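You operate a simulated robot arm through the tools that you are given. There is no shell and no other tool. Be economical: measure what you need, move in short steps, check, and stop when the job is done.

The job below is to be done with a simulated two-armed robot. You get a single attempt, and the scene is never put back.

Task
Shut the trainer down: lower it to 750 rpm, stop it, then oil, cooling, air and power off.
Fine: oil off once it stands still, power last; no push refused; leave the other controls alone.

Only the result counts: the job must be done as asked and must still hold three seconds after the hand-in. Knocking over, shifting, dropping, spilling or breaking anything else fails it.

Robot
Two 7-joint arms with two-finger parallel grippers on one trunk, on a base that drives. Base frame: it is fixed to the floor where the robot stands at the start and does not move with it; the origin is under the middle of the robot, x ahead of it, y to its left, z up. Units: m, degrees, N and s.
The left shoulder is at the start at [0.047, 0.182, 1.192], the right one opposite. With the tool pointing down near the work surface each hand reaches from about 0.1 to 0.58 m from the robot's upright axis, wherever it stands, measured 20 degrees to its own side. Places, roughly: air valve dial [0.4, 0.3, 0.3]; bearing dial [0.4, 0.3, 0.6]; filter dial [0.5, 0, 0.2]; oil heat button [0.4, 0.4, 0.8]; oil pump button [0.3, 0.5, 0.8]; oil valve dial [0.3, 0.4, 0.3]; panel cooling button [0.4, 0.4, 0.8]; panel lamp test button [0.7, 0, 0.7]; panel power dial [0.3, 0.5, 0.6]; panel purge button [0.4, 0.3, 0.8]; panel raise button [0.5, 0.1, 0.6]; panel reset button [0.5, 0.2, 0.6]; panel start button [0.4, 0.3, 0.8]; panel stop button [0.5, 0.2, 0.6]; panel trip button [0.6, 0, 0.6]; pump dial [0.6, 0, 0.3]. Payload 3.91 kg a hand.
The TCP of each hand is the grasp point between the finger pads, 0.03 m short of the fingertips. In the tool frame z runs along the fingers and y along their closing line. The gripper opens to 0.11 m. The fingers are 0.02 m wide and 0.01 m thick; the gripper's body (0.048 by 0.112 m) begins 0.055 m behind the TCP.
Orientation is that of the tool frame in the base frame, as a unit quaternion [w, x, y, z]. With the fingers straight down and closing along the base's y, the tool's x points along the base's -x, its y along +y and its z along -z.

Tools
- The arms move only by the tool nudge_tool. It takes "left_moves", "right_moves" or both (then of equal length, played together; a hand with none holds still); each is a list of rows, each a list of 7 numbers: the shift along the tool's x, y, z in units of 40 mm (1.0 is 40 mm), then the turn, a rotation vector about the tool's x, y, z in units of 6 degrees (1.0 is 6 degrees), then the finger opening in m, from 0 to 0.11. In form: [[tx, ty, tz, wx, wy, wz, hand], ...]. A call has 1 to 12 rows; each row shifts and turns the commanded pose from where the row before left it, along the tool's axes as they then stand. A call with a number of a shift or a turn outside -1 to 1 is refused whole. Rows are played at 5 a second. More than 0.05 m and 8.6 degrees between two rows, or a gripper value outside its range, and nothing of the call is played. A pose out of reach is approached as far as the arm can. The call stops where the force on the tool passes 40 N (or 10 N more than at its start, if that is more) or the arm is blocked; 0.2 s more then pass. Each finger travels about 0.072 m/s and halts on what it meets, pressing with about 31 N; the grip force reading is that of the motor and also rises with nothing between the fingers. The clock runs only during rows and for 0.2 s after the last one: add rows that do not move to give the fingers time. The reply holds the time, the measured pose of the TCP, the force on the tool along the base axes, the opening and the grip force, in the units named above and with some noise, with the torque about the TCP (base axes, N m) and any sound that the robot's microphone picked up, and new pictures: "pictures" is both (left out), scene, wrist or none (wrist: the cameras of the hands that moved).
- Cameras (640 x 400 px; columns grow to the right, rows downward): "scene" is now at [0.1469, 0.0537, 1.3603]; the picture's right is [0.67, -0.75, 0.00], its down [-0.61, -0.55, -0.57] and it looks along [0.42, 0.38, -0.82] (base axes); focal length 266 px, centre (320, 200). "left" rides on the left gripper at [0.072, -0.017, -0.103] in its tool frame; the picture's right is [0.23, 0.97, 0.00], its down [-0.76, 0.18, -0.62] and it looks along [-0.61, 0.14, 0.78] (tool axes); focal length 222 px, centre (320, 200). "right" rides on the right gripper at [0.072, 0.017, -0.103] in its tool frame; the picture's right is [-0.23, 0.97, 0.00], its down [-0.76, -0.18, -0.62] and it looks along [-0.61, -0.14, 0.78] (tool axes); focal length 222 px, centre (320, 200). There is no depth. A picture from a camera that has moved, and an enlarged one, comes with that camera's place and axes in the base frame and with its lens. The place of the scene camera against the robot may be out by one fixed shift of up to 0.012 m in any direction.
- slide_trunk(by): slides the trunk up (or, below 0, down) by that many m; the arms and the scene camera ride with it, the base frame stays. It gives what a move gives, with no picture.
- drive_base(legs): drives the robot by 1 to 6 legs, each [ahead, left, turn to the left] in m, m and degrees, along the robot's own axes; the way and the turn of a leg run together, so that a leg with both is an arc; at most 1.5 m and 180 degrees a leg. The arms and the cameras ride along, it lands a little off, and it stops where it bumps. It gives what a move gives, and a new picture of the scene camera.
- aim_head(pan, tilt): turns the head with the scene camera to pan (to the left, within 80 degrees either way) and tilt (down, from -29 to 69), counted from straight ahead of the robot. It gives what a move gives, and a new picture of the scene camera.
- zoom(camera, box): a new picture of the part [left, top, right, bottom] of that camera's present view, enlarged. It takes no simulated time.
- close_job(): hands the job in; it is judged then, once.

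Work in short steps. Places have to be worked out from the pictures, the camera data and where the tool is seen: move nearer, look again, correct. Check each grasp and each placing, and mend what went wrong. You have 120 turns and 260 pictures in all, those below and enlarged ones among them. Open the grippers and draw the arms clear of the work before you hand the job in, unless the task says otherwise; then end with one line.

The tools are called after "Request:" by a JSON object that holds its "name" and its "arguments". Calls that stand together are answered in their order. nudge_tool: Moves the arms, as the interface text tells. Its arguments: {"type":"object","properties":{"left_moves":{"type":"array"},"right_moves":{"type":"array"},"pictures":{"type":"string","enum":["both","scene","wrist","none"]}},"required":[]} The other tools are called the same way: slide_trunk (by) slides the trunk up or down; drive_base (legs) drives the base; aim_head (pan, tilt) turns the head that bears the scene camera; zoom (camera, box) takes an enlarged picture of a part of a camera's view; close_job () hands the job in.

At the start:

```text
time_s: 0.0
left_tcp_pos: [0.295, 0.3923, 0.9846]
left_orientation: [0.0, 0.0, 1.0, -0.001]
left_wrist_force: [0.3, -0.3, 0.0]
left_ft_torque: [-0.02, 0.03, 0.02]
left_opening: 0.11
left_finger_force: 0.2
right_tcp_pos: [0.4976, 0.0123, 0.9258]
right_orientation: [0.0, 0.001, 1.0, 0.0]
right_wrist_force: [-0.2, 0.0, -0.7]
right_ft_torque: [-0.01, 0.01, 0.02]
right_opening: 0.1102
right_finger_force: 0.1
trunk travel left (down, up): [-0.45, 0.064]
robot x, y, heading: [-0.003, -0.0046, -0.1]
head pan, tilt: [41.7, 55.4]
```

scene: 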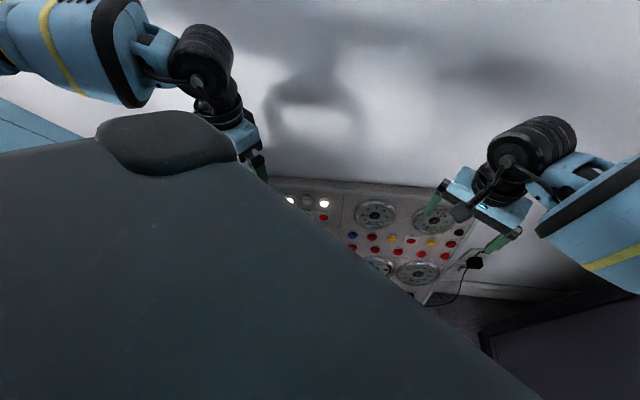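
right: 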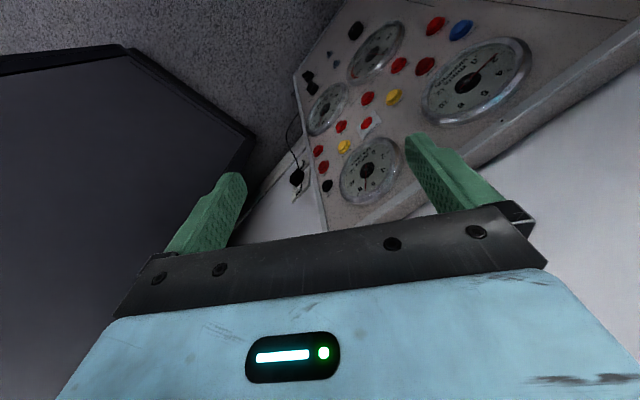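
left: 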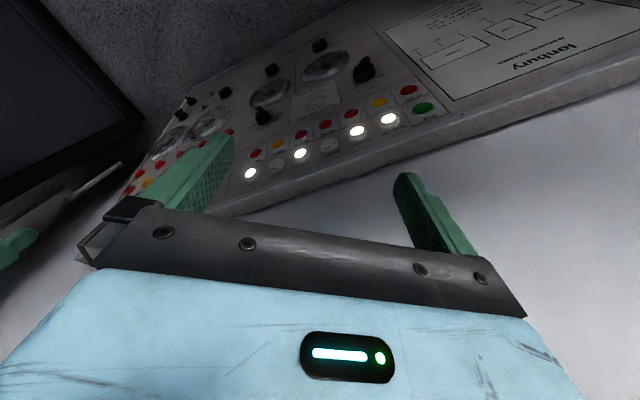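

The panel is partly hidden; I enlarge the views to read the panel.

Request:
{"name": "zoom", "arguments": {"camera": "left", "box": [120, 0, 480, 225]}}

Request:
{"name": "zoom", "arguments": {"camera": "right", "box": [280, 0, 640, 225]}}

Request:
{"name": "zoom", "arguments": {"camera": "scene", "box": [260, 160, 500, 310]}}

```text
1.78 times, centred on (300, 112) of left
camera zoom: at [0.2215, 0.3749, 1.0876], right [-0.23, 0.97, 0.0], down [0.76, 0.18, 0.62], along [0.61, 0.14, -0.78], focal length 395 px, centre (356, 356)
```

zoom: 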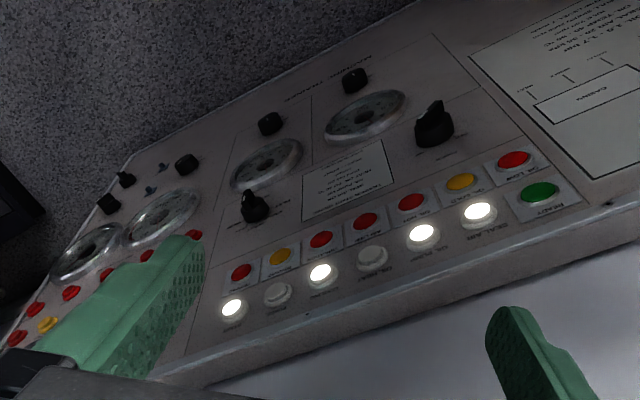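

```text
1.78 times, centred on (460, 112) of right
camera zoom: at [0.4268, 0.0294, 1.0299], right [0.23, 0.97, 0.0], down [0.76, -0.18, 0.62], along [0.61, -0.14, -0.78], focal length 395 px, centre (71, 356)
```

zoom: 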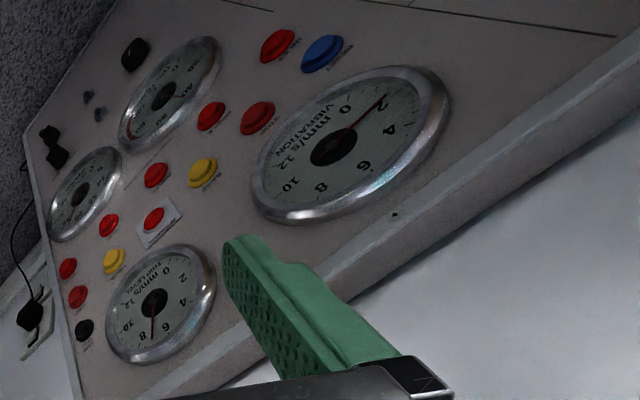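

```text
2.67 times, centred on (380, 235) of scene
camera zoom: at [0.1469, 0.0537, 1.3603], right [0.67, -0.75, 0.0], down [-0.61, -0.55, -0.57], along [0.42, 0.38, -0.82], focal length 711 px, centre (160, 107)
```

zoom: 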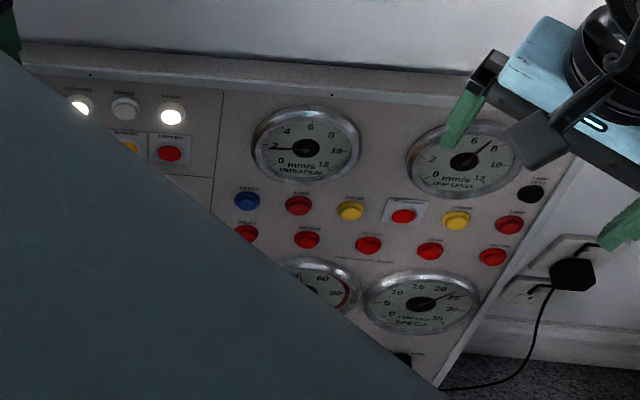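

Panel faces the robot diagonally, steep, with the robot's own chest hiding part. I aim the head less steeply to see more of it.

Request:
{"name": "aim_head", "arguments": {"pan": 42, "tilt": 35}}

Request:
{"name": "aim_head", "arguments": {"pan": 75, "tilt": 55}}

```text
time_s: 0.8
left_tcp_pos: [0.2932, 0.3916, 0.9834]
left_orientation: [0.0, 0.0, 1.0, -0.001]
left_wrist_force: [0.6, -0.1, 0.4]
left_ft_torque: [0.03, 0.01, 0.0]
left_opening: 0.1101
left_finger_force: 0.1
right_tcp_pos: [0.4985, 0.0136, 0.9263]
right_orientation: [0.0, 0.0, 1.0, 0.0]
right_wrist_force: [-0.1, 0.2, -1.2]
right_ft_torque: [0.02, -0.03, -0.01]
right_opening: 0.1104
right_finger_force: 0.1
trunk travel left (down, up): [-0.45, 0.064]
robot x, y, heading: [-0.0009, 0.0042, -0.2]
head pan, tilt: [42.0, 35.0]
camera scene: at [0.1588, 0.0649, 1.3889], right [0.67, -0.74, 0.0], down [-0.43, -0.38, -0.82], along [0.61, 0.55, -0.57], focal length 266 px, centre (320, 200)
```

scene: 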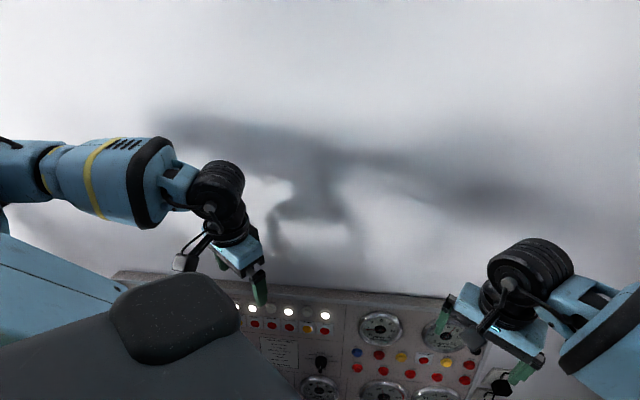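

```text
time_s: 1.8
left_tcp_pos: [0.295, 0.3904, 0.9839]
left_orientation: [-0.001, 0.0, 1.0, 0.0]
left_wrist_force: [-0.5, -0.2, 0.2]
left_ft_torque: [-0.01, -0.02, 0.0]
left_opening: 0.1099
left_finger_force: 0.0
right_tcp_pos: [0.499, 0.013, 0.9267]
right_orientation: [0.0, 0.001, 1.0, 0.0]
right_wrist_force: [-0.4, 0.2, 0.1]
right_ft_torque: [0.01, -0.03, -0.02]
right_opening: 0.1099
right_finger_force: 0.0
trunk travel left (down, up): [-0.45, 0.064]
robot x, y, heading: [-0.0011, 0.0023, 0.2]
head pan, tilt: [75.0, 55.0]
camera scene: at [0.1121, 0.0756, 1.3607], right [0.97, -0.26, 0.0], down [-0.21, -0.79, -0.57], along [0.15, 0.55, -0.82], focal length 266 px, centre (320, 200)
```

scene: 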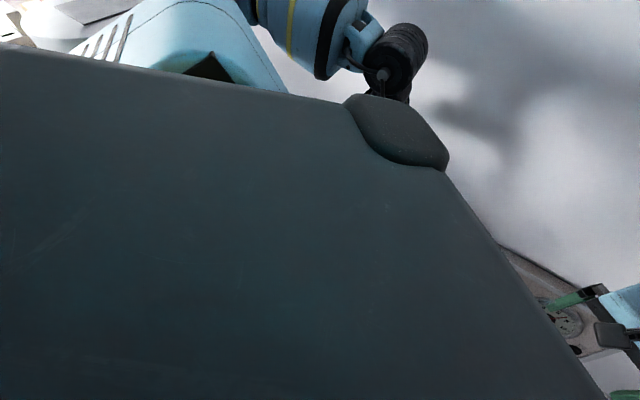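

The chest blocks the view; I should turn the robot to face the panel and back off. First look ahead level and to the right for free floor.

Request:
{"name": "aim_head", "arguments": {"pan": -75, "tilt": 30}}

Request:
{"name": "aim_head", "arguments": {"pan": 80, "tilt": 20}}

```text
time_s: 4.2
left_tcp_pos: [0.2939, 0.3898, 0.9849]
left_orientation: [0.0, 0.0, 1.0, 0.0]
left_wrist_force: [0.4, -0.5, -0.1]
left_ft_torque: [0.01, -0.03, -0.02]
left_opening: 0.1099
left_finger_force: 0.1
right_tcp_pos: [0.4979, 0.0124, 0.9251]
right_orientation: [-0.001, 0.001, 1.0, 0.0]
right_wrist_force: [-0.1, -0.6, 1.0]
right_ft_torque: [0.0, 0.01, -0.02]
right_opening: 0.1097
right_finger_force: 0.1
trunk travel left (down, up): [-0.45, 0.064]
robot x, y, heading: [0.0008, -0.0003, -0.0]
head pan, tilt: [-75.0, 30.0]
camera scene: at [0.1168, -0.0813, 1.3967], right [-0.97, -0.26, 0.0], down [-0.13, 0.48, -0.87], along [0.22, -0.84, -0.5], focal length 266 px, centre (320, 200)
```

scene: 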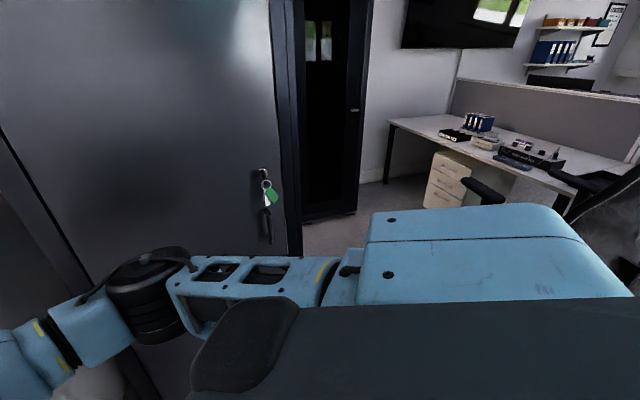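

```text
time_s: 6.6
left_tcp_pos: [0.2942, 0.3912, 0.9839]
left_orientation: [0.0, 0.0, 1.0, 0.0]
left_wrist_force: [-0.5, 0.6, -0.3]
left_ft_torque: [0.02, -0.03, -0.01]
left_opening: 0.11
left_finger_force: 0.0
right_tcp_pos: [0.4982, 0.013, 0.9275]
right_orientation: [0.001, 0.0, 1.0, 0.0]
right_wrist_force: [0.0, -0.5, 0.5]
right_ft_torque: [0.02, 0.0, 0.01]
right_opening: 0.1099
right_finger_force: 0.1
trunk travel left (down, up): [-0.45, 0.064]
robot x, y, heading: [-0.0011, 0.0021, -0.1]
head pan, tilt: [80.0, 20.0]
camera scene: at [0.1096, 0.0977, 1.4128], right [0.98, -0.17, 0.0], down [-0.06, -0.34, -0.94], along [0.16, 0.93, -0.34], focal length 266 px, centre (320, 200)
```

scene: 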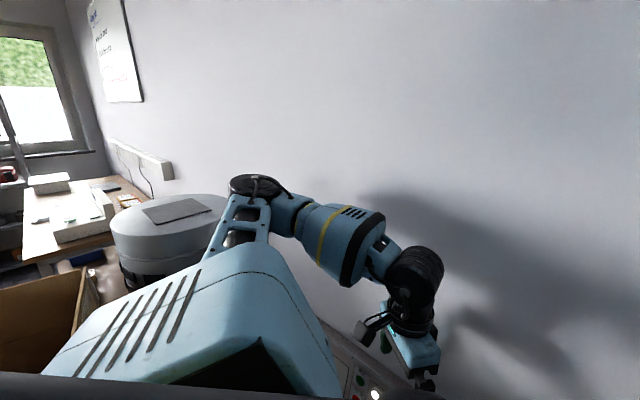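

Free floor around; I back off diagonally from the panel and then turn to face it.

Request:
{"name": "drive_base", "arguments": {"legs": [[-0.16, -0.14, 0], [0, 0, 41]]}}

Request:
{"name": "aim_head", "arguments": {"pan": 0, "tilt": 50}}

```text
time_s: 10.3
left_tcp_pos: [-0.1898, 0.3462, 0.9824]
left_orientation: [-0.001, -0.35, 0.937, -0.001]
left_wrist_force: [2.1, -5.6, -1.2]
left_ft_torque: [-0.05, -0.03, 0.11]
left_opening: 0.1068
left_finger_force: 0.2
right_tcp_pos: [0.2116, 0.1934, 0.9255]
right_orientation: [0.0, -0.348, 0.937, -0.001]
right_wrist_force: [-0.2, 0.3, -0.1]
right_ft_torque: [-0.05, -0.03, 0.0]
right_opening: 0.1097
right_finger_force: 0.0
trunk travel left (down, up): [-0.45, 0.064]
robot x, y, heading: [-0.1628, -0.1421, 40.9]
head pan, tilt: [80.0, 20.0]
camera scene: at [-0.1311, -0.0008, 1.4129], right [0.86, 0.51, 0.0], down [0.18, -0.29, -0.94], along [-0.48, 0.81, -0.34], focal length 266 px, centre (320, 200)
```

scene: 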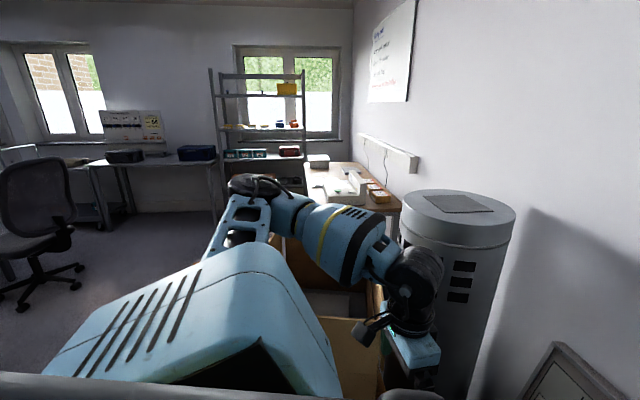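

```text
time_s: 11.9
left_tcp_pos: [-0.1898, 0.3463, 0.9835]
left_orientation: [-0.001, -0.349, 0.937, 0.0]
left_wrist_force: [3.9, -3.8, -0.8]
left_ft_torque: [-0.03, -0.04, 0.06]
left_opening: 0.107
left_finger_force: 0.1
right_tcp_pos: [0.2134, 0.1946, 0.9263]
right_orientation: [0.0, -0.348, 0.937, 0.001]
right_wrist_force: [-0.1, 0.0, 0.0]
right_ft_torque: [0.0, 0.01, 0.0]
right_opening: 0.1099
right_finger_force: 0.0
trunk travel left (down, up): [-0.45, 0.064]
robot x, y, heading: [-0.1506, -0.1475, 40.9]
head pan, tilt: [0.0, 50.0]
camera scene: at [-0.025, -0.0302, 1.3672], right [0.65, -0.76, 0.0], down [-0.58, -0.5, -0.64], along [0.49, 0.42, -0.77], focal length 266 px, centre (320, 200)
```

scene: 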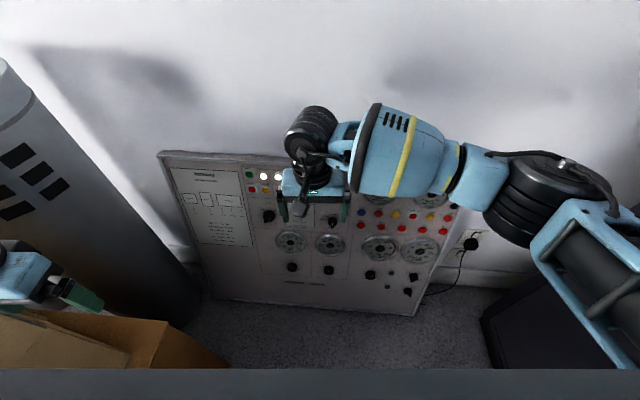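

The left hand is lightly touching something (about 5 N). I lift it and pull it back toward the robot's side, looking through the wrist cameras.

Request:
{"name": "nudge_tool", "arguments": {"left_moves": [[0, 0, -1, 0, 0, 0, 0.1], [0, 0, -1, 0, 0, 0, 0.08], [0, 0, -1, 0, 0, 0, 0.05], [0, 0, -0.5, 0, 0, 0, 0.03]], "pictures": "both"}}

```text
time_s: 12.9
left_tcp_pos: [-0.1867, 0.3449, 1.1234]
left_orientation: [-0.002, -0.349, 0.937, -0.001]
left_wrist_force: [0.3, 0.9, -0.2]
left_ft_torque: [0.01, -0.02, 0.01]
left_opening: 0.0301
left_finger_force: 0.1
right_tcp_pos: [0.2112, 0.194, 0.9259]
right_orientation: [0.0, -0.348, 0.937, 0.0]
right_wrist_force: [0.1, 0.5, -0.8]
right_ft_torque: [-0.02, 0.0, -0.02]
right_opening: 0.1101
right_finger_force: 0.1
trunk travel left (down, up): [-0.45, 0.064]
robot x, y, heading: [-0.1568, -0.1377, 40.8]
head pan, tilt: [0.0, 50.0]
camera scene: at [-0.0254, -0.0306, 1.3673], right [0.65, -0.76, 0.0], down [-0.58, -0.5, -0.64], along [0.49, 0.42, -0.77], focal length 266 px, centre (320, 200)
camera left: at [-0.2306, 0.2859, 1.2273], right [-0.81, 0.59, 0.0], down [0.46, 0.63, 0.62], along [0.36, 0.5, -0.78], focal length 222 px, centre (320, 200)
```

scene: 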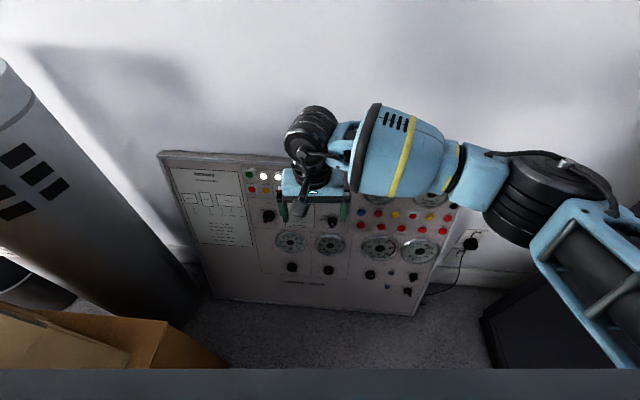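
left: 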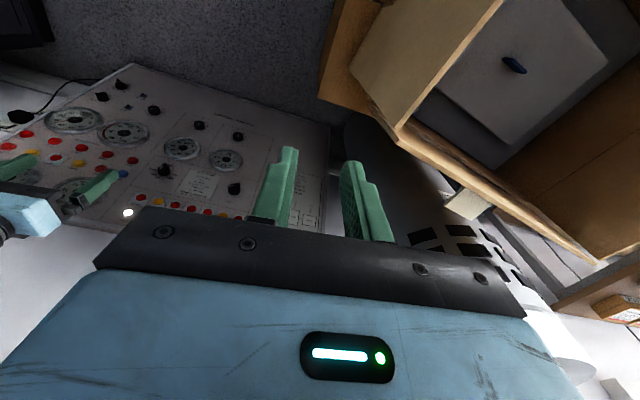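

Clear now. I draw the right hand to the right and up so the head can see the whole panel.

Request:
{"name": "nudge_tool", "arguments": {"right_moves": [[0, -1, -0.3, 0, 0, 0, 0.08], [0, -1, -0.3, 0, 0, 0, 0.05], [0, -1, -0.3, 0, 0, 0, 0.02], [0, -1, -0.3, 0, 0, 0, 0], [0, -1, -0.3, 0, 0, 0, 0], [0, -1, -0.3, 0, 0, 0, 0]], "pictures": "scene"}}

Request:
{"name": "zoom", "arguments": {"camera": "scene", "box": [150, 140, 310, 240]}}

Request:
{"name": "zoom", "arguments": {"camera": "scene", "box": [240, 150, 360, 225]}}

Request:
{"name": "zoom", "arguments": {"camera": "scene", "box": [340, 170, 468, 250]}}

Request:
{"name": "zoom", "arguments": {"camera": "scene", "box": [240, 210, 432, 330]}}

```text
time_s: 14.3
left_tcp_pos: [-0.1868, 0.3446, 1.1234]
left_orientation: [-0.001, -0.35, 0.937, 0.0]
left_wrist_force: [-0.1, 0.2, -0.5]
left_ft_torque: [0.0, 0.0, -0.01]
left_opening: 0.03
left_finger_force: 0.0
right_tcp_pos: [0.3715, 0.0127, 0.9968]
right_orientation: [0.0, -0.347, 0.938, 0.001]
right_wrist_force: [0.5, -1.0, -0.2]
right_ft_torque: [0.02, -0.02, 0.01]
right_opening: 0.0
right_finger_force: 31.4
trunk travel left (down, up): [-0.45, 0.064]
robot x, y, heading: [-0.1572, -0.1407, 40.6]
head pan, tilt: [0.0, 50.0]
camera scene: at [-0.025, -0.0307, 1.3673], right [0.65, -0.76, 0.0], down [-0.58, -0.5, -0.64], along [0.49, 0.42, -0.77], focal length 266 px, centre (320, 200)
```

scene: 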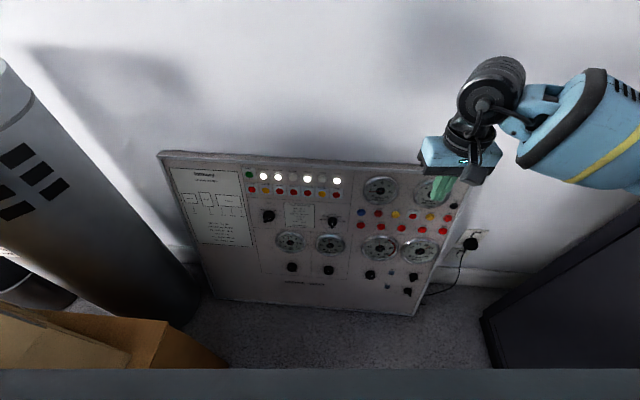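

```text
4.00 times, centred on (230, 190) of scene
camera zoom: at [-0.025, -0.0307, 1.3673], right [0.65, -0.76, 0.0], down [-0.58, -0.5, -0.64], along [0.49, 0.42, -0.77], focal length 1066 px, centre (680, 240)
```

zoom: 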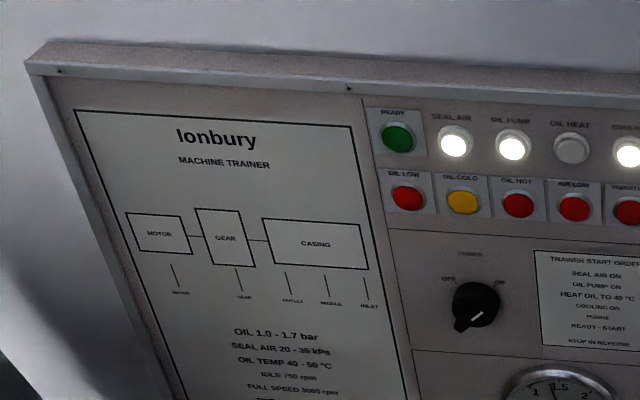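

```text
5.33 times, centred on (300, 188) of scene
camera zoom: at [-0.025, -0.0307, 1.3673], right [0.65, -0.76, 0.0], down [-0.58, -0.5, -0.64], along [0.49, 0.42, -0.77], focal length 1421 px, centre (427, 267)
```

zoom: 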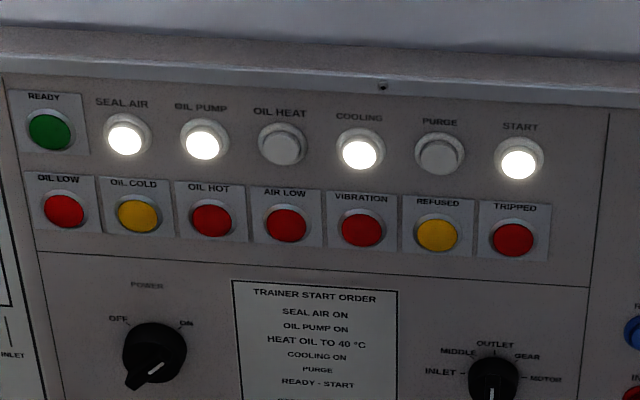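

```text
5.00 times, centred on (404, 210) of scene
camera zoom: at [-0.025, -0.0307, 1.3673], right [0.65, -0.76, 0.0], down [-0.58, -0.5, -0.64], along [0.49, 0.42, -0.77], focal length 1332 px, centre (-100, 150)
```

zoom: 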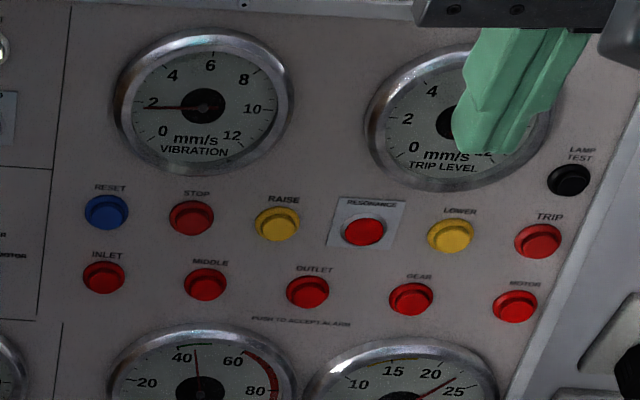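

```text
3.33 times, centred on (336, 270) of scene
camera zoom: at [-0.025, -0.0307, 1.3673], right [0.65, -0.76, 0.0], down [-0.58, -0.5, -0.64], along [0.49, 0.42, -0.77], focal length 888 px, centre (267, -33)
```

zoom: 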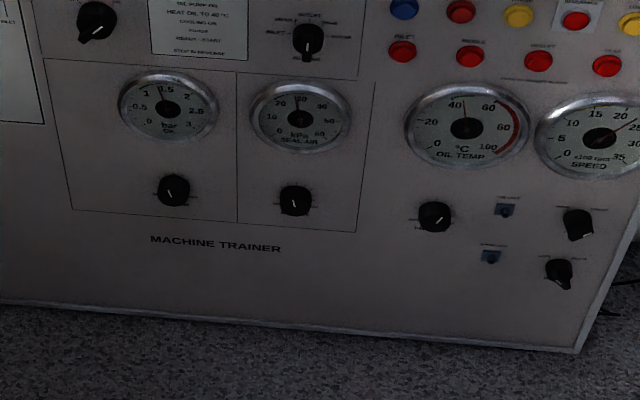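

Speed stands near 2200 rpm; seal air, oil pump, cooling and start lamps are lit. I read the instruction sheets and the lower controls.

Request:
{"name": "zoom", "arguments": {"camera": "scene", "box": [190, 205, 270, 255]}}

Request:
{"name": "zoom", "arguments": {"camera": "scene", "box": [276, 196, 324, 226]}}

Request:
{"name": "zoom", "arguments": {"camera": "scene", "box": [348, 240, 444, 300]}}

```text
8.00 times, centred on (230, 230) of scene
camera zoom: at [-0.025, -0.0307, 1.3673], right [0.65, -0.76, 0.0], down [-0.58, -0.5, -0.64], along [0.49, 0.42, -0.77], focal length 2132 px, centre (1040, -40)
```

zoom: 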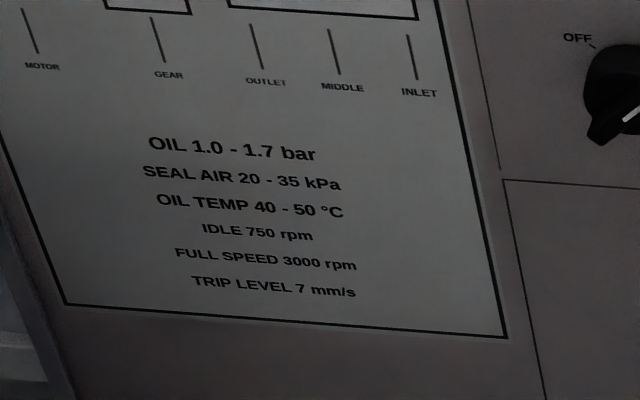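

```text
13.33 times, centred on (300, 211) of scene
camera zoom: at [-0.025, -0.0307, 1.3673], right [0.65, -0.76, 0.0], down [-0.58, -0.5, -0.64], along [0.49, 0.42, -0.77], focal length 3553 px, centre (587, 53)
```

zoom: 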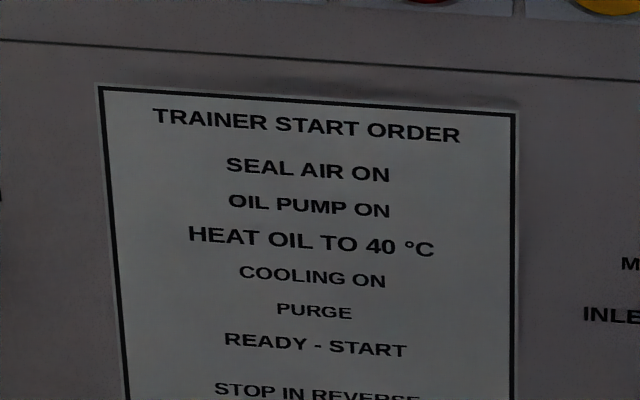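

```text
6.67 times, centred on (396, 270) of scene
camera zoom: at [-0.025, -0.0307, 1.3673], right [0.65, -0.76, 0.0], down [-0.58, -0.5, -0.64], along [0.49, 0.42, -0.77], focal length 1776 px, centre (-187, -267)
```

zoom: 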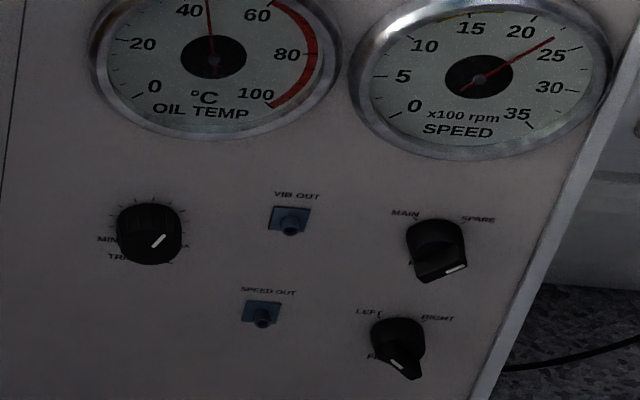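

Layout is understood: STOP and LOWER at right, SEAL AIR / OIL PUMP / COOLING lit buttons at top left, POWER knob below. I now pitch both hands to point at the panel (about 72 degrees), fingers closed.

Request:
{"name": "nudge_tool", "arguments": {"left_moves": [[0, -1, 0, 0, -1, 0, 0], [0, -1, 0, 0, -1, 0, 0], [0, -1, 0, 0, -1, 0, 0], [0, -0.5, 0, 0, -1, 0, 0], [0, 0, 0, 0, -1, 0, 0], [0, 0, 0, 0, -1, 0, 0], [0, 0, 0, 0, -1, 0, 0], [0, 0, 0, 0, -1, 0, 0], [0, 0, 0, 0, -1, 0, 0], [0, 0, 0, 0, -1, 0, 0], [0, 0, 0, 0, -1, 0, 0], [0, 0, 0, 0, -1, 0, 0]], "right_moves": [[0, 0, 0, 0, -1, 0, 0], [0, 0, 0, 0, -1, 0, 0], [0, 0, 0, 0, -1, 0, 0], [0, 0, 0, 0, -1, 0, 0], [0, 0, 0, 0, -1, 0, 0], [0, 0, 0, 0, -1, 0, 0], [0, 0, 0, 0, -1, 0, 0], [0, 0, 0, 0, -1, 0, 0], [0, 0, 0, 0, -1, 0, 0], [0, 0, 0, 0, -1, 0, 0], [0, 0, 0, 0, -1, 0, 0], [0, 0, 0, 0, -1, 0, 0]], "pictures": "both"}}

```text
time_s: 16.9
left_tcp_pos: [0.029, 0.3621, 1.2217]
left_orientation: [0.551, -0.282, 0.758, 0.204]
left_wrist_force: [0.7, -1.0, 0.7]
left_ft_torque: [0.01, 0.02, -0.01]
left_opening: 0.0001
left_finger_force: 31.1
left hand out of reach, approached as far as the arm can: row 2, 3, 4, 5, 6, 7, 8, 9, 10, 11, 12
right_tcp_pos: [0.3672, 0.0178, 1.0053]
right_orientation: [0.455, -0.307, 0.818, 0.173]
right_wrist_force: [-0.1, -0.7, -0.2]
right_ft_torque: [0.02, 0.0, 0.03]
right_opening: 0.0
right_finger_force: 30.5
right hand out of reach, approached as far as the arm can: row 10, 11, 12
trunk travel left (down, up): [-0.45, 0.064]
robot x, y, heading: [-0.158, -0.1403, 40.9]
head pan, tilt: [0.0, 50.0]
camera scene: at [-0.025, -0.0294, 1.3671], right [0.65, -0.76, 0.0], down [-0.58, -0.5, -0.64], along [0.49, 0.42, -0.77], focal length 266 px, centre (320, 200)
camera right: at [0.2621, -0.0522, 0.9976], right [-0.55, 0.81, 0.2], down [0.02, -0.22, 0.97], along [0.83, 0.55, 0.1], focal length 222 px, centre (320, 200)
camera left: at [-0.0513, 0.2706, 1.1854], right [-0.69, 0.69, -0.22], down [-0.39, -0.1, 0.92], along [0.61, 0.72, 0.33], focal length 222 px, centre (320, 200)
```

scene: 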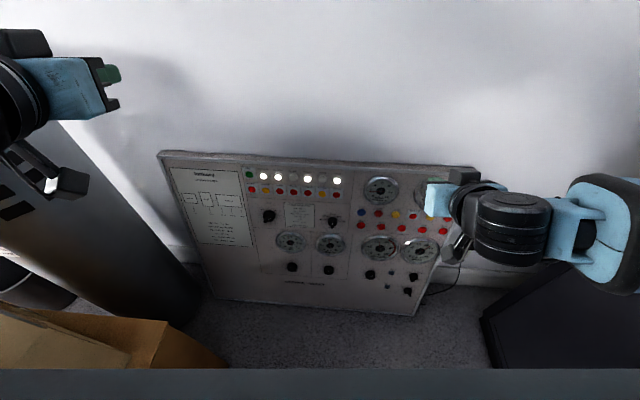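
right: 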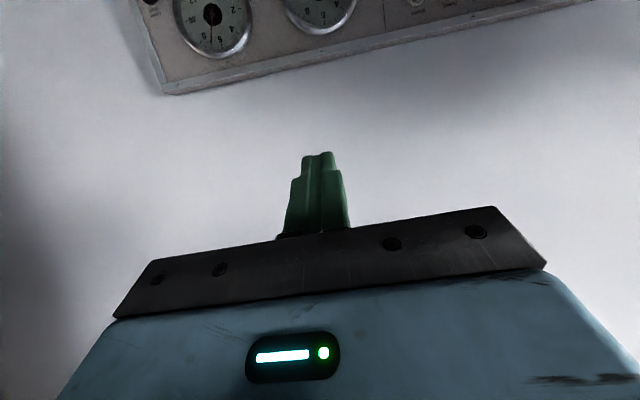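
left: 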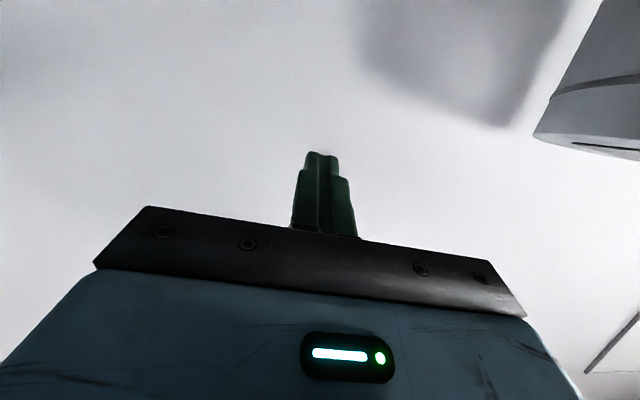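

High up the hands can't pitch fully; the trunk needs lowering. First I move the robot right/forward away from the bin and box and bring the left hand back down, tucked in front.

Request:
{"name": "drive_base", "arguments": {"legs": [[0.05, -0.12, -5]]}}

Request:
{"name": "nudge_tool", "arguments": {"left_moves": [[0, 0, 0, 0, 1, 0, 0], [0, 0, 0, 0, 1, 0, 0], [0, 0, 0, 0, 1, 0, 0], [0, 0, 0, 0, 1, 0, 0], [0, 0, 0, 0, 1, 0, 0], [0, 0, 0, 0, 1, 0, 0], [0, 0, 0, 0, 1, 0, 0], [0, 0, 0, 0, 1, 0, 0], [0, 0, 0, 0, 1, 0, 0], [0, 0, 0, 0, 1, 0, 0]], "pictures": "scene"}}

```text
time_s: 18.6
left_tcp_pos: [0.1864, 0.2773, 1.2225]
left_orientation: [0.559, -0.25, 0.77, 0.181]
left_wrist_force: [-0.7, 0.2, 0.4]
left_ft_torque: [-0.01, -0.01, 0.02]
left_opening: 0.0
left_finger_force: 31.0
right_tcp_pos: [0.492, -0.0923, 1.0042]
right_orientation: [0.461, -0.274, 0.83, 0.155]
right_wrist_force: [-0.1, -0.4, 0.3]
right_ft_torque: [-0.02, -0.02, 0.02]
right_opening: 0.0
right_finger_force: 31.2
trunk travel left (down, up): [-0.45, 0.064]
robot x, y, heading: [-0.0414, -0.21, 35.8]
head pan, tilt: [0.0, 50.0]
camera scene: at [0.0972, -0.1062, 1.3672], right [0.59, -0.81, 0.0], down [-0.62, -0.45, -0.64], along [0.52, 0.38, -0.77], focal length 266 px, centre (320, 200)
```

scene: 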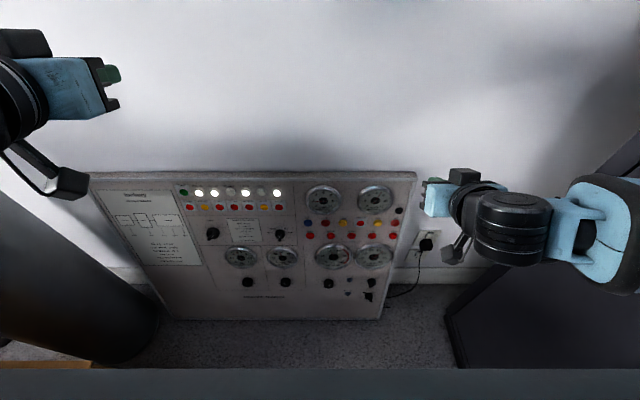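

```text
time_s: 20.8
left_tcp_pos: [0.1857, 0.2769, 1.2224]
left_orientation: [0.097, -0.306, 0.946, 0.032]
left_wrist_force: [0.6, -0.2, -0.3]
left_ft_torque: [0.02, 0.0, 0.04]
left_opening: 0.0
left_finger_force: 30.8
right_tcp_pos: [0.4923, -0.0924, 1.0051]
right_orientation: [0.461, -0.273, 0.83, 0.154]
right_wrist_force: [0.6, 0.4, -0.1]
right_ft_torque: [0.01, 0.01, 0.01]
right_opening: 0.0
right_finger_force: 31.4
trunk travel left (down, up): [-0.45, 0.064]
robot x, y, heading: [-0.0415, -0.2065, 35.9]
head pan, tilt: [0.0, 50.0]
camera scene: at [0.0977, -0.106, 1.3671], right [0.59, -0.81, 0.0], down [-0.62, -0.45, -0.64], along [0.52, 0.38, -0.77], focal length 266 px, centre (320, 200)
```

scene: 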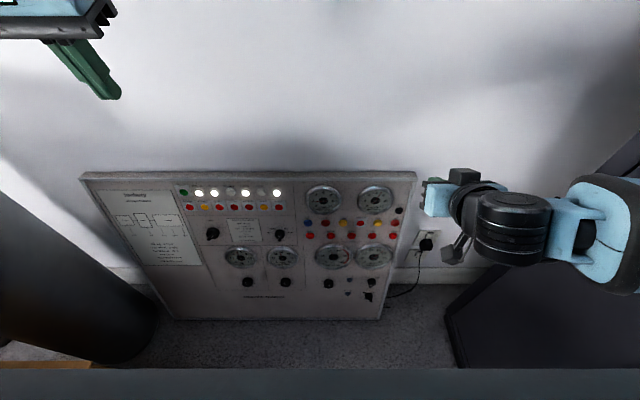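

Now squared up to the panel with margin from bin and box. I lower the trunk in steps.

Request:
{"name": "slide_trunk", "arguments": {"by": -0.15}}

Request:
{"name": "slide_trunk", "arguments": {"by": -0.15}}

Request:
{"name": "aim_head", "arguments": {"pan": 0, "tilt": 38}}

```text
time_s: 22.6
left_tcp_pos: [0.1853, 0.2778, 1.0727]
left_orientation: [0.099, -0.306, 0.946, 0.032]
left_wrist_force: [-0.6, 0.5, 0.0]
left_ft_torque: [0.0, 0.0, -0.03]
left_opening: 0.0
left_finger_force: 31.3
right_tcp_pos: [0.4934, -0.0938, 0.8555]
right_orientation: [0.458, -0.273, 0.833, 0.151]
right_wrist_force: [0.0, 0.7, 0.1]
right_ft_torque: [0.03, -0.03, 0.02]
right_opening: 0.0
right_finger_force: 30.9
trunk travel left (down, up): [-0.3, 0.214]
robot x, y, heading: [-0.0408, -0.2036, 36.0]
head pan, tilt: [0.0, 50.0]
```

```text
time_s: 24.3
left_tcp_pos: [0.1853, 0.277, 0.923]
left_orientation: [0.098, -0.307, 0.946, 0.032]
left_wrist_force: [-0.6, 0.7, 0.6]
left_ft_torque: [0.01, -0.01, 0.03]
left_opening: 0.0
left_finger_force: 31.1
right_tcp_pos: [0.4978, -0.0891, 0.6532]
right_orientation: [0.406, -0.28, 0.859, 0.134]
right_wrist_force: [0.4, 0.8, 0.0]
right_ft_torque: [0.01, 0.0, 0.0]
right_opening: 0.0
right_finger_force: 30.8
trunk travel left (down, up): [-0.15, 0.364]
robot x, y, heading: [-0.0384, -0.2063, 35.7]
head pan, tilt: [0.0, 50.0]
```

```text
time_s: 25.1
left_tcp_pos: [0.1839, 0.2775, 0.9218]
left_orientation: [0.098, -0.307, 0.946, 0.032]
left_wrist_force: [0.3, 0.3, -0.3]
left_ft_torque: [-0.01, 0.0, 0.0]
left_opening: 0.0001
left_finger_force: 30.9
right_tcp_pos: [0.4979, -0.0891, 0.6536]
right_orientation: [0.406, -0.28, 0.859, 0.133]
right_wrist_force: [0.1, 0.4, -0.2]
right_ft_torque: [0.0, -0.02, 0.01]
right_opening: 0.0002
right_finger_force: 30.6
trunk travel left (down, up): [-0.15, 0.364]
robot x, y, heading: [-0.0452, -0.2056, 36.1]
head pan, tilt: [0.0, 38.0]
camera scene: at [0.1958, -0.0348, 1.0558], right [0.59, -0.81, 0.0], down [-0.5, -0.36, -0.79], along [0.64, 0.46, -0.62], focal length 266 px, centre (320, 200)
```

scene: 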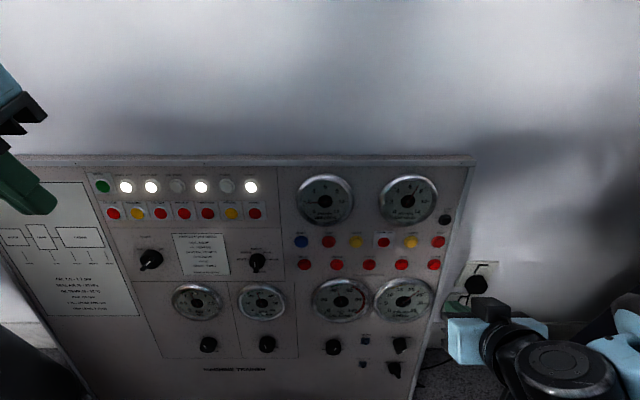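

Camera now sees the panel well. LOWER I estimate at about [0.62, 0.04, 0.64], STOP at [0.52, 0.18, 0.64]. I pitch the right hand further and look with the wrist camera.

Request:
{"name": "nudge_tool", "arguments": {"right_moves": [[0, 0, 0, 0, -1, 0, 0], [0, 0, 0, 0, -1, 0, 0], [0, 0, 0, 0, -1, 0, 0], [0, 0, 0, 0, -1, 0, 0]]}}

```text
time_s: 26.1
left_tcp_pos: [0.1853, 0.2774, 0.9222]
left_orientation: [0.098, -0.307, 0.946, 0.031]
left_wrist_force: [0.2, -0.2, -0.1]
left_ft_torque: [0.02, 0.05, 0.01]
left_opening: 0.0
left_finger_force: 31.4
right_tcp_pos: [0.4516, -0.0166, 0.7171]
right_orientation: [0.577, -0.245, 0.756, 0.188]
right_wrist_force: [-0.3, 0.1, -0.2]
right_ft_torque: [0.04, 0.04, 0.02]
right_opening: 0.0002
right_finger_force: 31.1
right hand out of reach, approached as far as the arm can: row 1, 2, 3, 4
trunk travel left (down, up): [-0.15, 0.364]
robot x, y, heading: [-0.0435, -0.2068, 35.9]
head pan, tilt: [0.0, 38.0]
camera scene: at [0.1957, -0.0345, 1.0558], right [0.59, -0.81, 0.0], down [-0.5, -0.36, -0.79], along [0.64, 0.46, -0.62], focal length 266 px, centre (320, 200)
camera right: at [0.347, -0.074, 0.6751], right [-0.52, 0.82, 0.22], down [-0.22, -0.38, 0.9], along [0.82, 0.42, 0.38], focal length 222 px, centre (320, 200)
```

scene: 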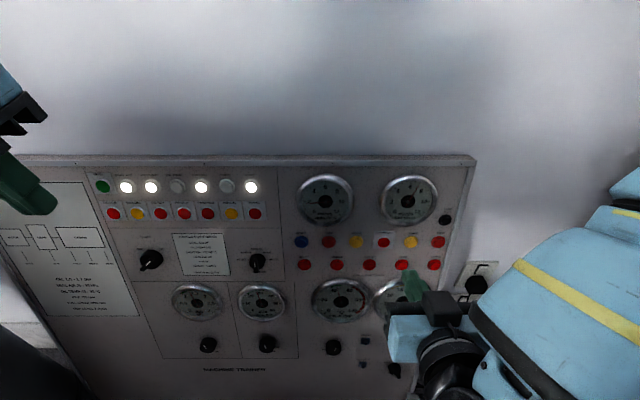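
right: 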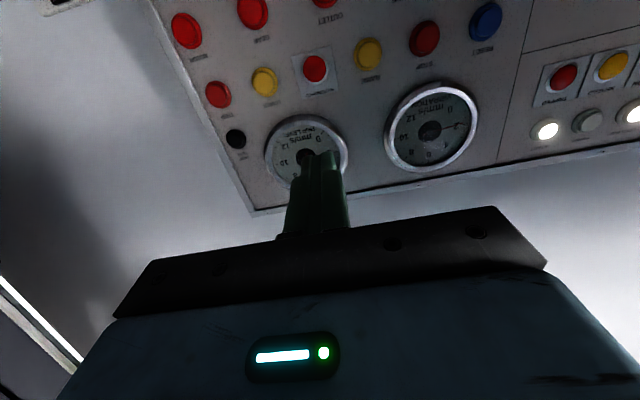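

The right hand now points nearly along the panel normal. Triangulating, LOWER sits at about [0.645, 0.043, 0.63]; I approach to some 6 cm before it.

Request:
{"name": "nudge_tool", "arguments": {"right_moves": [[0.33, -0.53, 0.4, 0, 0, 0, 0], [0.33, -0.53, 0.8, 0, 0, 0, 0], [0.33, -0.53, 0.8, 0, 0, 0, 0], [0, 0, 0.4, 0, 0, 0, 0]]}}

```text
time_s: 27.1
left_tcp_pos: [0.1849, 0.2779, 0.9237]
left_orientation: [0.099, -0.307, 0.946, 0.032]
left_wrist_force: [-0.6, 0.2, 0.0]
left_ft_torque: [-0.01, -0.02, 0.0]
left_opening: 0.0
left_finger_force: 31.1
right_tcp_pos: [0.4888, 0.0307, 0.7044]
right_orientation: [0.576, -0.246, 0.756, 0.188]
right_wrist_force: [0.9, -0.5, -0.1]
right_ft_torque: [-0.02, 0.0, -0.03]
right_opening: 0.0001
right_finger_force: 31.2
right hand out of reach, approached as far as the arm can: row 1, 2, 3, 4
trunk travel left (down, up): [-0.15, 0.364]
robot x, y, heading: [-0.043, -0.2035, 36.1]
head pan, tilt: [0.0, 38.0]
camera scene: at [0.1958, -0.0347, 1.0558], right [0.59, -0.81, 0.0], down [-0.5, -0.36, -0.79], along [0.64, 0.46, -0.62], focal length 266 px, centre (320, 200)
camera right: at [0.3843, -0.0255, 0.6625], right [-0.52, 0.82, 0.22], down [-0.22, -0.38, 0.9], along [0.82, 0.42, 0.38], focal length 222 px, centre (320, 200)
```

scene: 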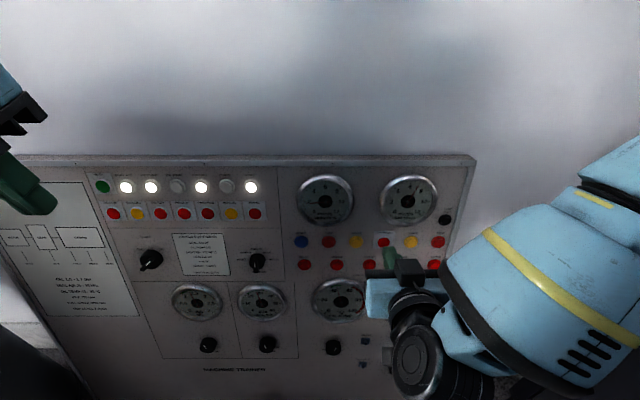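
right: 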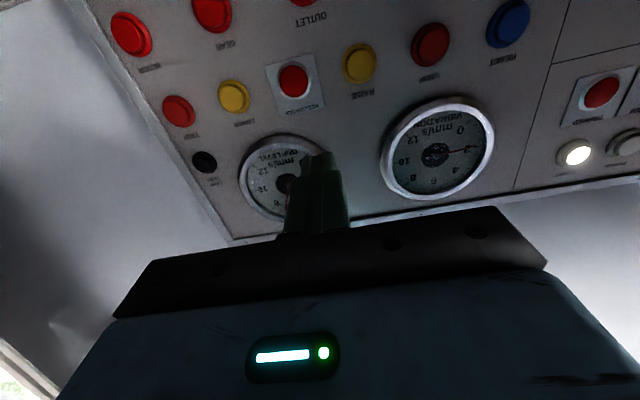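

The arm seems too folded here (target too near). I back the robot up 0.15 m and retry.

Request:
{"name": "drive_base", "arguments": {"legs": [[-0.17, 0, 0]]}}

Request:
{"name": "nudge_tool", "arguments": {"right_moves": [[0.4, -0.7, 0.8, 0, 0, 0, 0], [0.4, -0.7, 0.8, 0, 0, 0, 0], [0.4, -0.6, 0.8, 0, 0, 0, 0]]}}

```text
time_s: 28.5
left_tcp_pos: [0.0501, 0.179, 0.9223]
left_orientation: [0.099, -0.306, 0.946, 0.032]
left_wrist_force: [-1.1, -0.2, 0.5]
left_ft_torque: [0.02, 0.01, 0.0]
left_opening: 0.0
left_finger_force: 30.9
right_tcp_pos: [0.3537, -0.0678, 0.704]
right_orientation: [0.576, -0.244, 0.757, 0.187]
right_wrist_force: [0.0, 0.0, -0.1]
right_ft_torque: [0.01, 0.0, -0.01]
right_opening: 0.0001
right_finger_force: 31.0
trunk travel left (down, up): [-0.15, 0.364]
robot x, y, heading: [-0.1773, -0.3053, 35.7]
head pan, tilt: [0.0, 38.0]
camera scene: at [0.0594, -0.1343, 1.056], right [0.58, -0.81, 0.0], down [-0.5, -0.36, -0.79], along [0.64, 0.46, -0.62], focal length 266 px, centre (320, 200)
```

scene: 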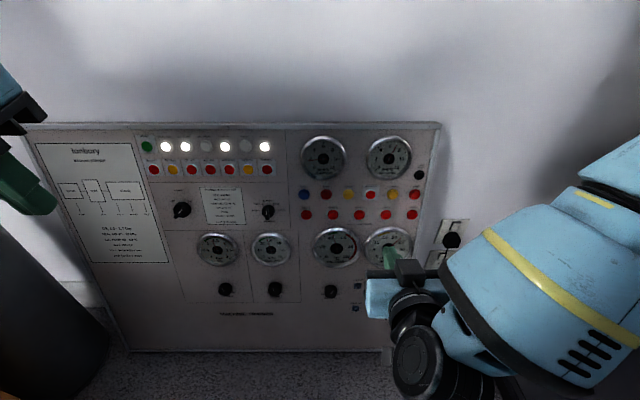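

```text
time_s: 29.3
left_tcp_pos: [0.0512, 0.1785, 0.922]
left_orientation: [0.098, -0.305, 0.947, 0.032]
left_wrist_force: [0.4, 0.1, 0.4]
left_ft_torque: [0.0, -0.01, 0.02]
left_opening: 0.0001
left_finger_force: 31.1
right_tcp_pos: [0.4043, -0.0233, 0.6872]
right_orientation: [0.575, -0.24, 0.762, 0.179]
right_wrist_force: [0.2, 0.0, 0.4]
right_ft_torque: [-0.03, 0.03, -0.01]
right_opening: 0.0002
right_finger_force: 31.5
right hand out of reach, approached as far as the arm can: row 1, 2, 3
trunk travel left (down, up): [-0.15, 0.364]
robot x, y, heading: [-0.1797, -0.3049, 35.7]
head pan, tilt: [0.0, 38.0]
camera scene: at [0.0601, -0.1339, 1.0558], right [0.58, -0.81, 0.0], down [-0.5, -0.36, -0.79], along [0.64, 0.46, -0.62], focal length 266 px, centre (320, 200)
camera right: at [0.297, -0.0778, 0.6467], right [-0.51, 0.83, 0.21], down [-0.22, -0.37, 0.9], along [0.83, 0.41, 0.37], focal length 222 px, centre (320, 200)
```

scene: 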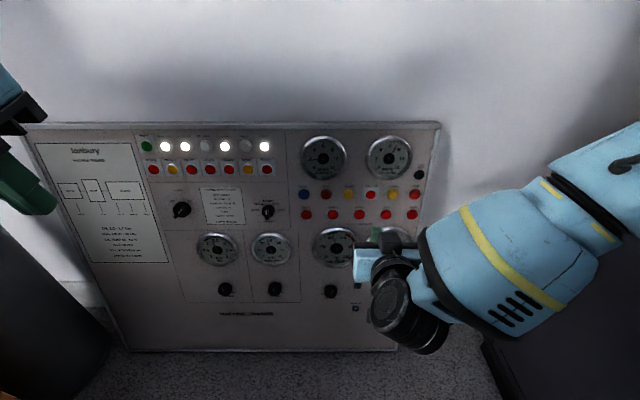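
right: 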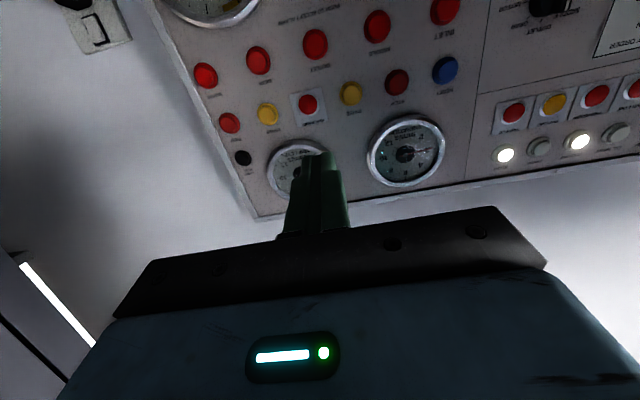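

Wrist limits stop the rightward motion since the shoulder is above the target; lowering the trunk further should straighten the wrist.

Request:
{"name": "slide_trunk", "arguments": {"by": -0.15}}

Request:
{"name": "nudge_tool", "arguments": {"right_moves": [[-0.7, -0.5, 0, 0, 0, 0, 0], [-0.7, -0.5, 0, 0, 0, 0, 0], [-0.7, -0.5, 0.3, 0, 0, 0, 0]]}}

```text
time_s: 31.1
left_tcp_pos: [0.0505, 0.1798, 0.7717]
left_orientation: [0.098, -0.306, 0.946, 0.032]
left_wrist_force: [0.0, 0.0, -0.4]
left_ft_torque: [0.03, -0.01, -0.01]
left_opening: 0.0001
left_finger_force: 31.1
right_tcp_pos: [0.4053, -0.0206, 0.5466]
right_orientation: [0.577, -0.243, 0.758, 0.184]
right_wrist_force: [0.3, -0.7, 0.1]
right_ft_torque: [-0.03, 0.01, 0.0]
right_opening: 0.0
right_finger_force: 30.9
trunk travel left (down, up): [0.0, 0.514]
robot x, y, heading: [-0.1813, -0.3063, 35.8]
head pan, tilt: [0.0, 38.0]
```

```text
time_s: 31.9
left_tcp_pos: [0.0499, 0.1797, 0.7716]
left_orientation: [0.099, -0.305, 0.947, 0.032]
left_wrist_force: [0.0, -0.7, -0.8]
left_ft_torque: [0.01, -0.01, -0.01]
left_opening: 0.0
left_finger_force: 31.2
right_tcp_pos: [0.4602, -0.0264, 0.5986]
right_orientation: [0.574, -0.241, 0.762, 0.179]
right_wrist_force: [-0.1, -0.4, -0.5]
right_ft_torque: [0.0, 0.03, 0.0]
right_opening: 0.0
right_finger_force: 31.4
right hand out of reach, approached as far as the arm can: row 2, 3
trunk travel left (down, up): [0.0, 0.514]
robot x, y, heading: [-0.1771, -0.3064, 35.5]
head pan, tilt: [0.0, 38.0]
camera scene: at [0.0995, -0.1056, 0.904], right [0.58, -0.81, 0.0], down [-0.5, -0.36, -0.79], along [0.64, 0.46, -0.62], focal length 266 px, centre (320, 200)
camera right: at [0.354, -0.0817, 0.5586], right [-0.51, 0.83, 0.21], down [-0.22, -0.37, 0.9], along [0.83, 0.41, 0.37], focal length 222 px, centre (320, 200)
```

scene: 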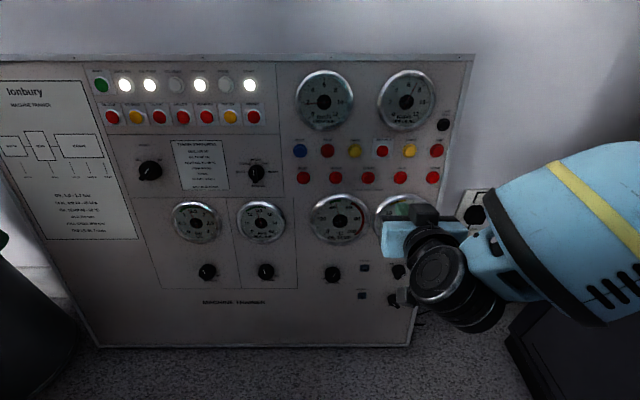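
right: 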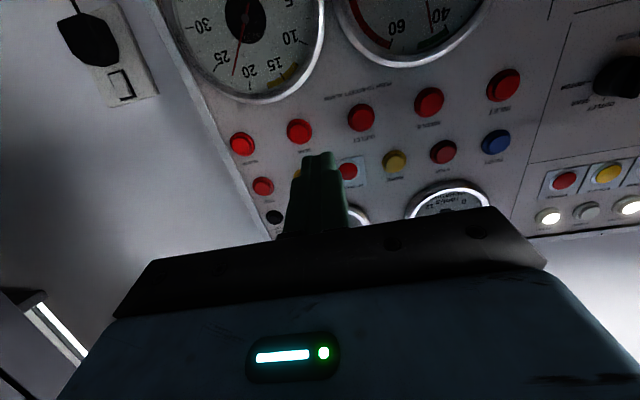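

Progress: pose works better now. I move ahead and right toward LOWER.

Request:
{"name": "nudge_tool", "arguments": {"right_moves": [[-0.2, -0.3, 0.8, 0, 0, 0, 0], [-0.2, -0.4, 0.8, 0, 0, 0, 0], [-0.1, -0.4, 0.6, 0, 0, 0, 0]], "pictures": "wrist"}}

```text
time_s: 32.7
left_tcp_pos: [0.0493, 0.1792, 0.7716]
left_orientation: [0.098, -0.306, 0.947, 0.031]
left_wrist_force: [0.0, -0.6, -0.1]
left_ft_torque: [0.01, 0.03, -0.02]
left_opening: 0.0001
left_finger_force: 30.9
right_tcp_pos: [0.5476, 0.0143, 0.6144]
right_orientation: [0.575, -0.242, 0.761, 0.181]
right_wrist_force: [0.2, 0.3, -1.2]
right_ft_torque: [-0.01, 0.01, -0.02]
right_opening: 0.0003
right_finger_force: 31.1
right hand out of reach, approached as far as the arm can: row 1, 2, 3
trunk travel left (down, up): [0.0, 0.514]
robot x, y, heading: [-0.1791, -0.3034, 35.7]
head pan, tilt: [0.0, 38.0]
camera right: at [0.4413, -0.041, 0.5748], right [-0.51, 0.83, 0.22], down [-0.22, -0.37, 0.9], along [0.83, 0.41, 0.37], focal length 222 px, centre (320, 200)
```

right: 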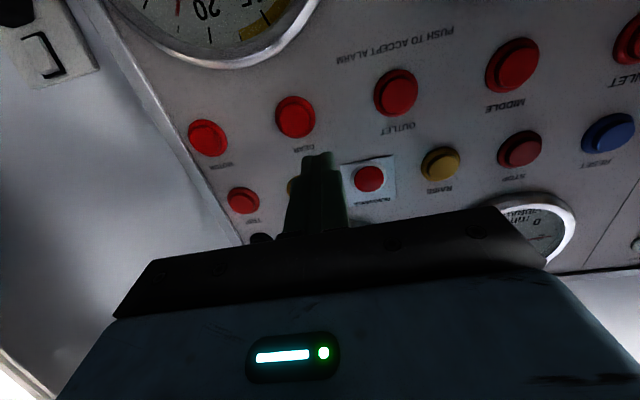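

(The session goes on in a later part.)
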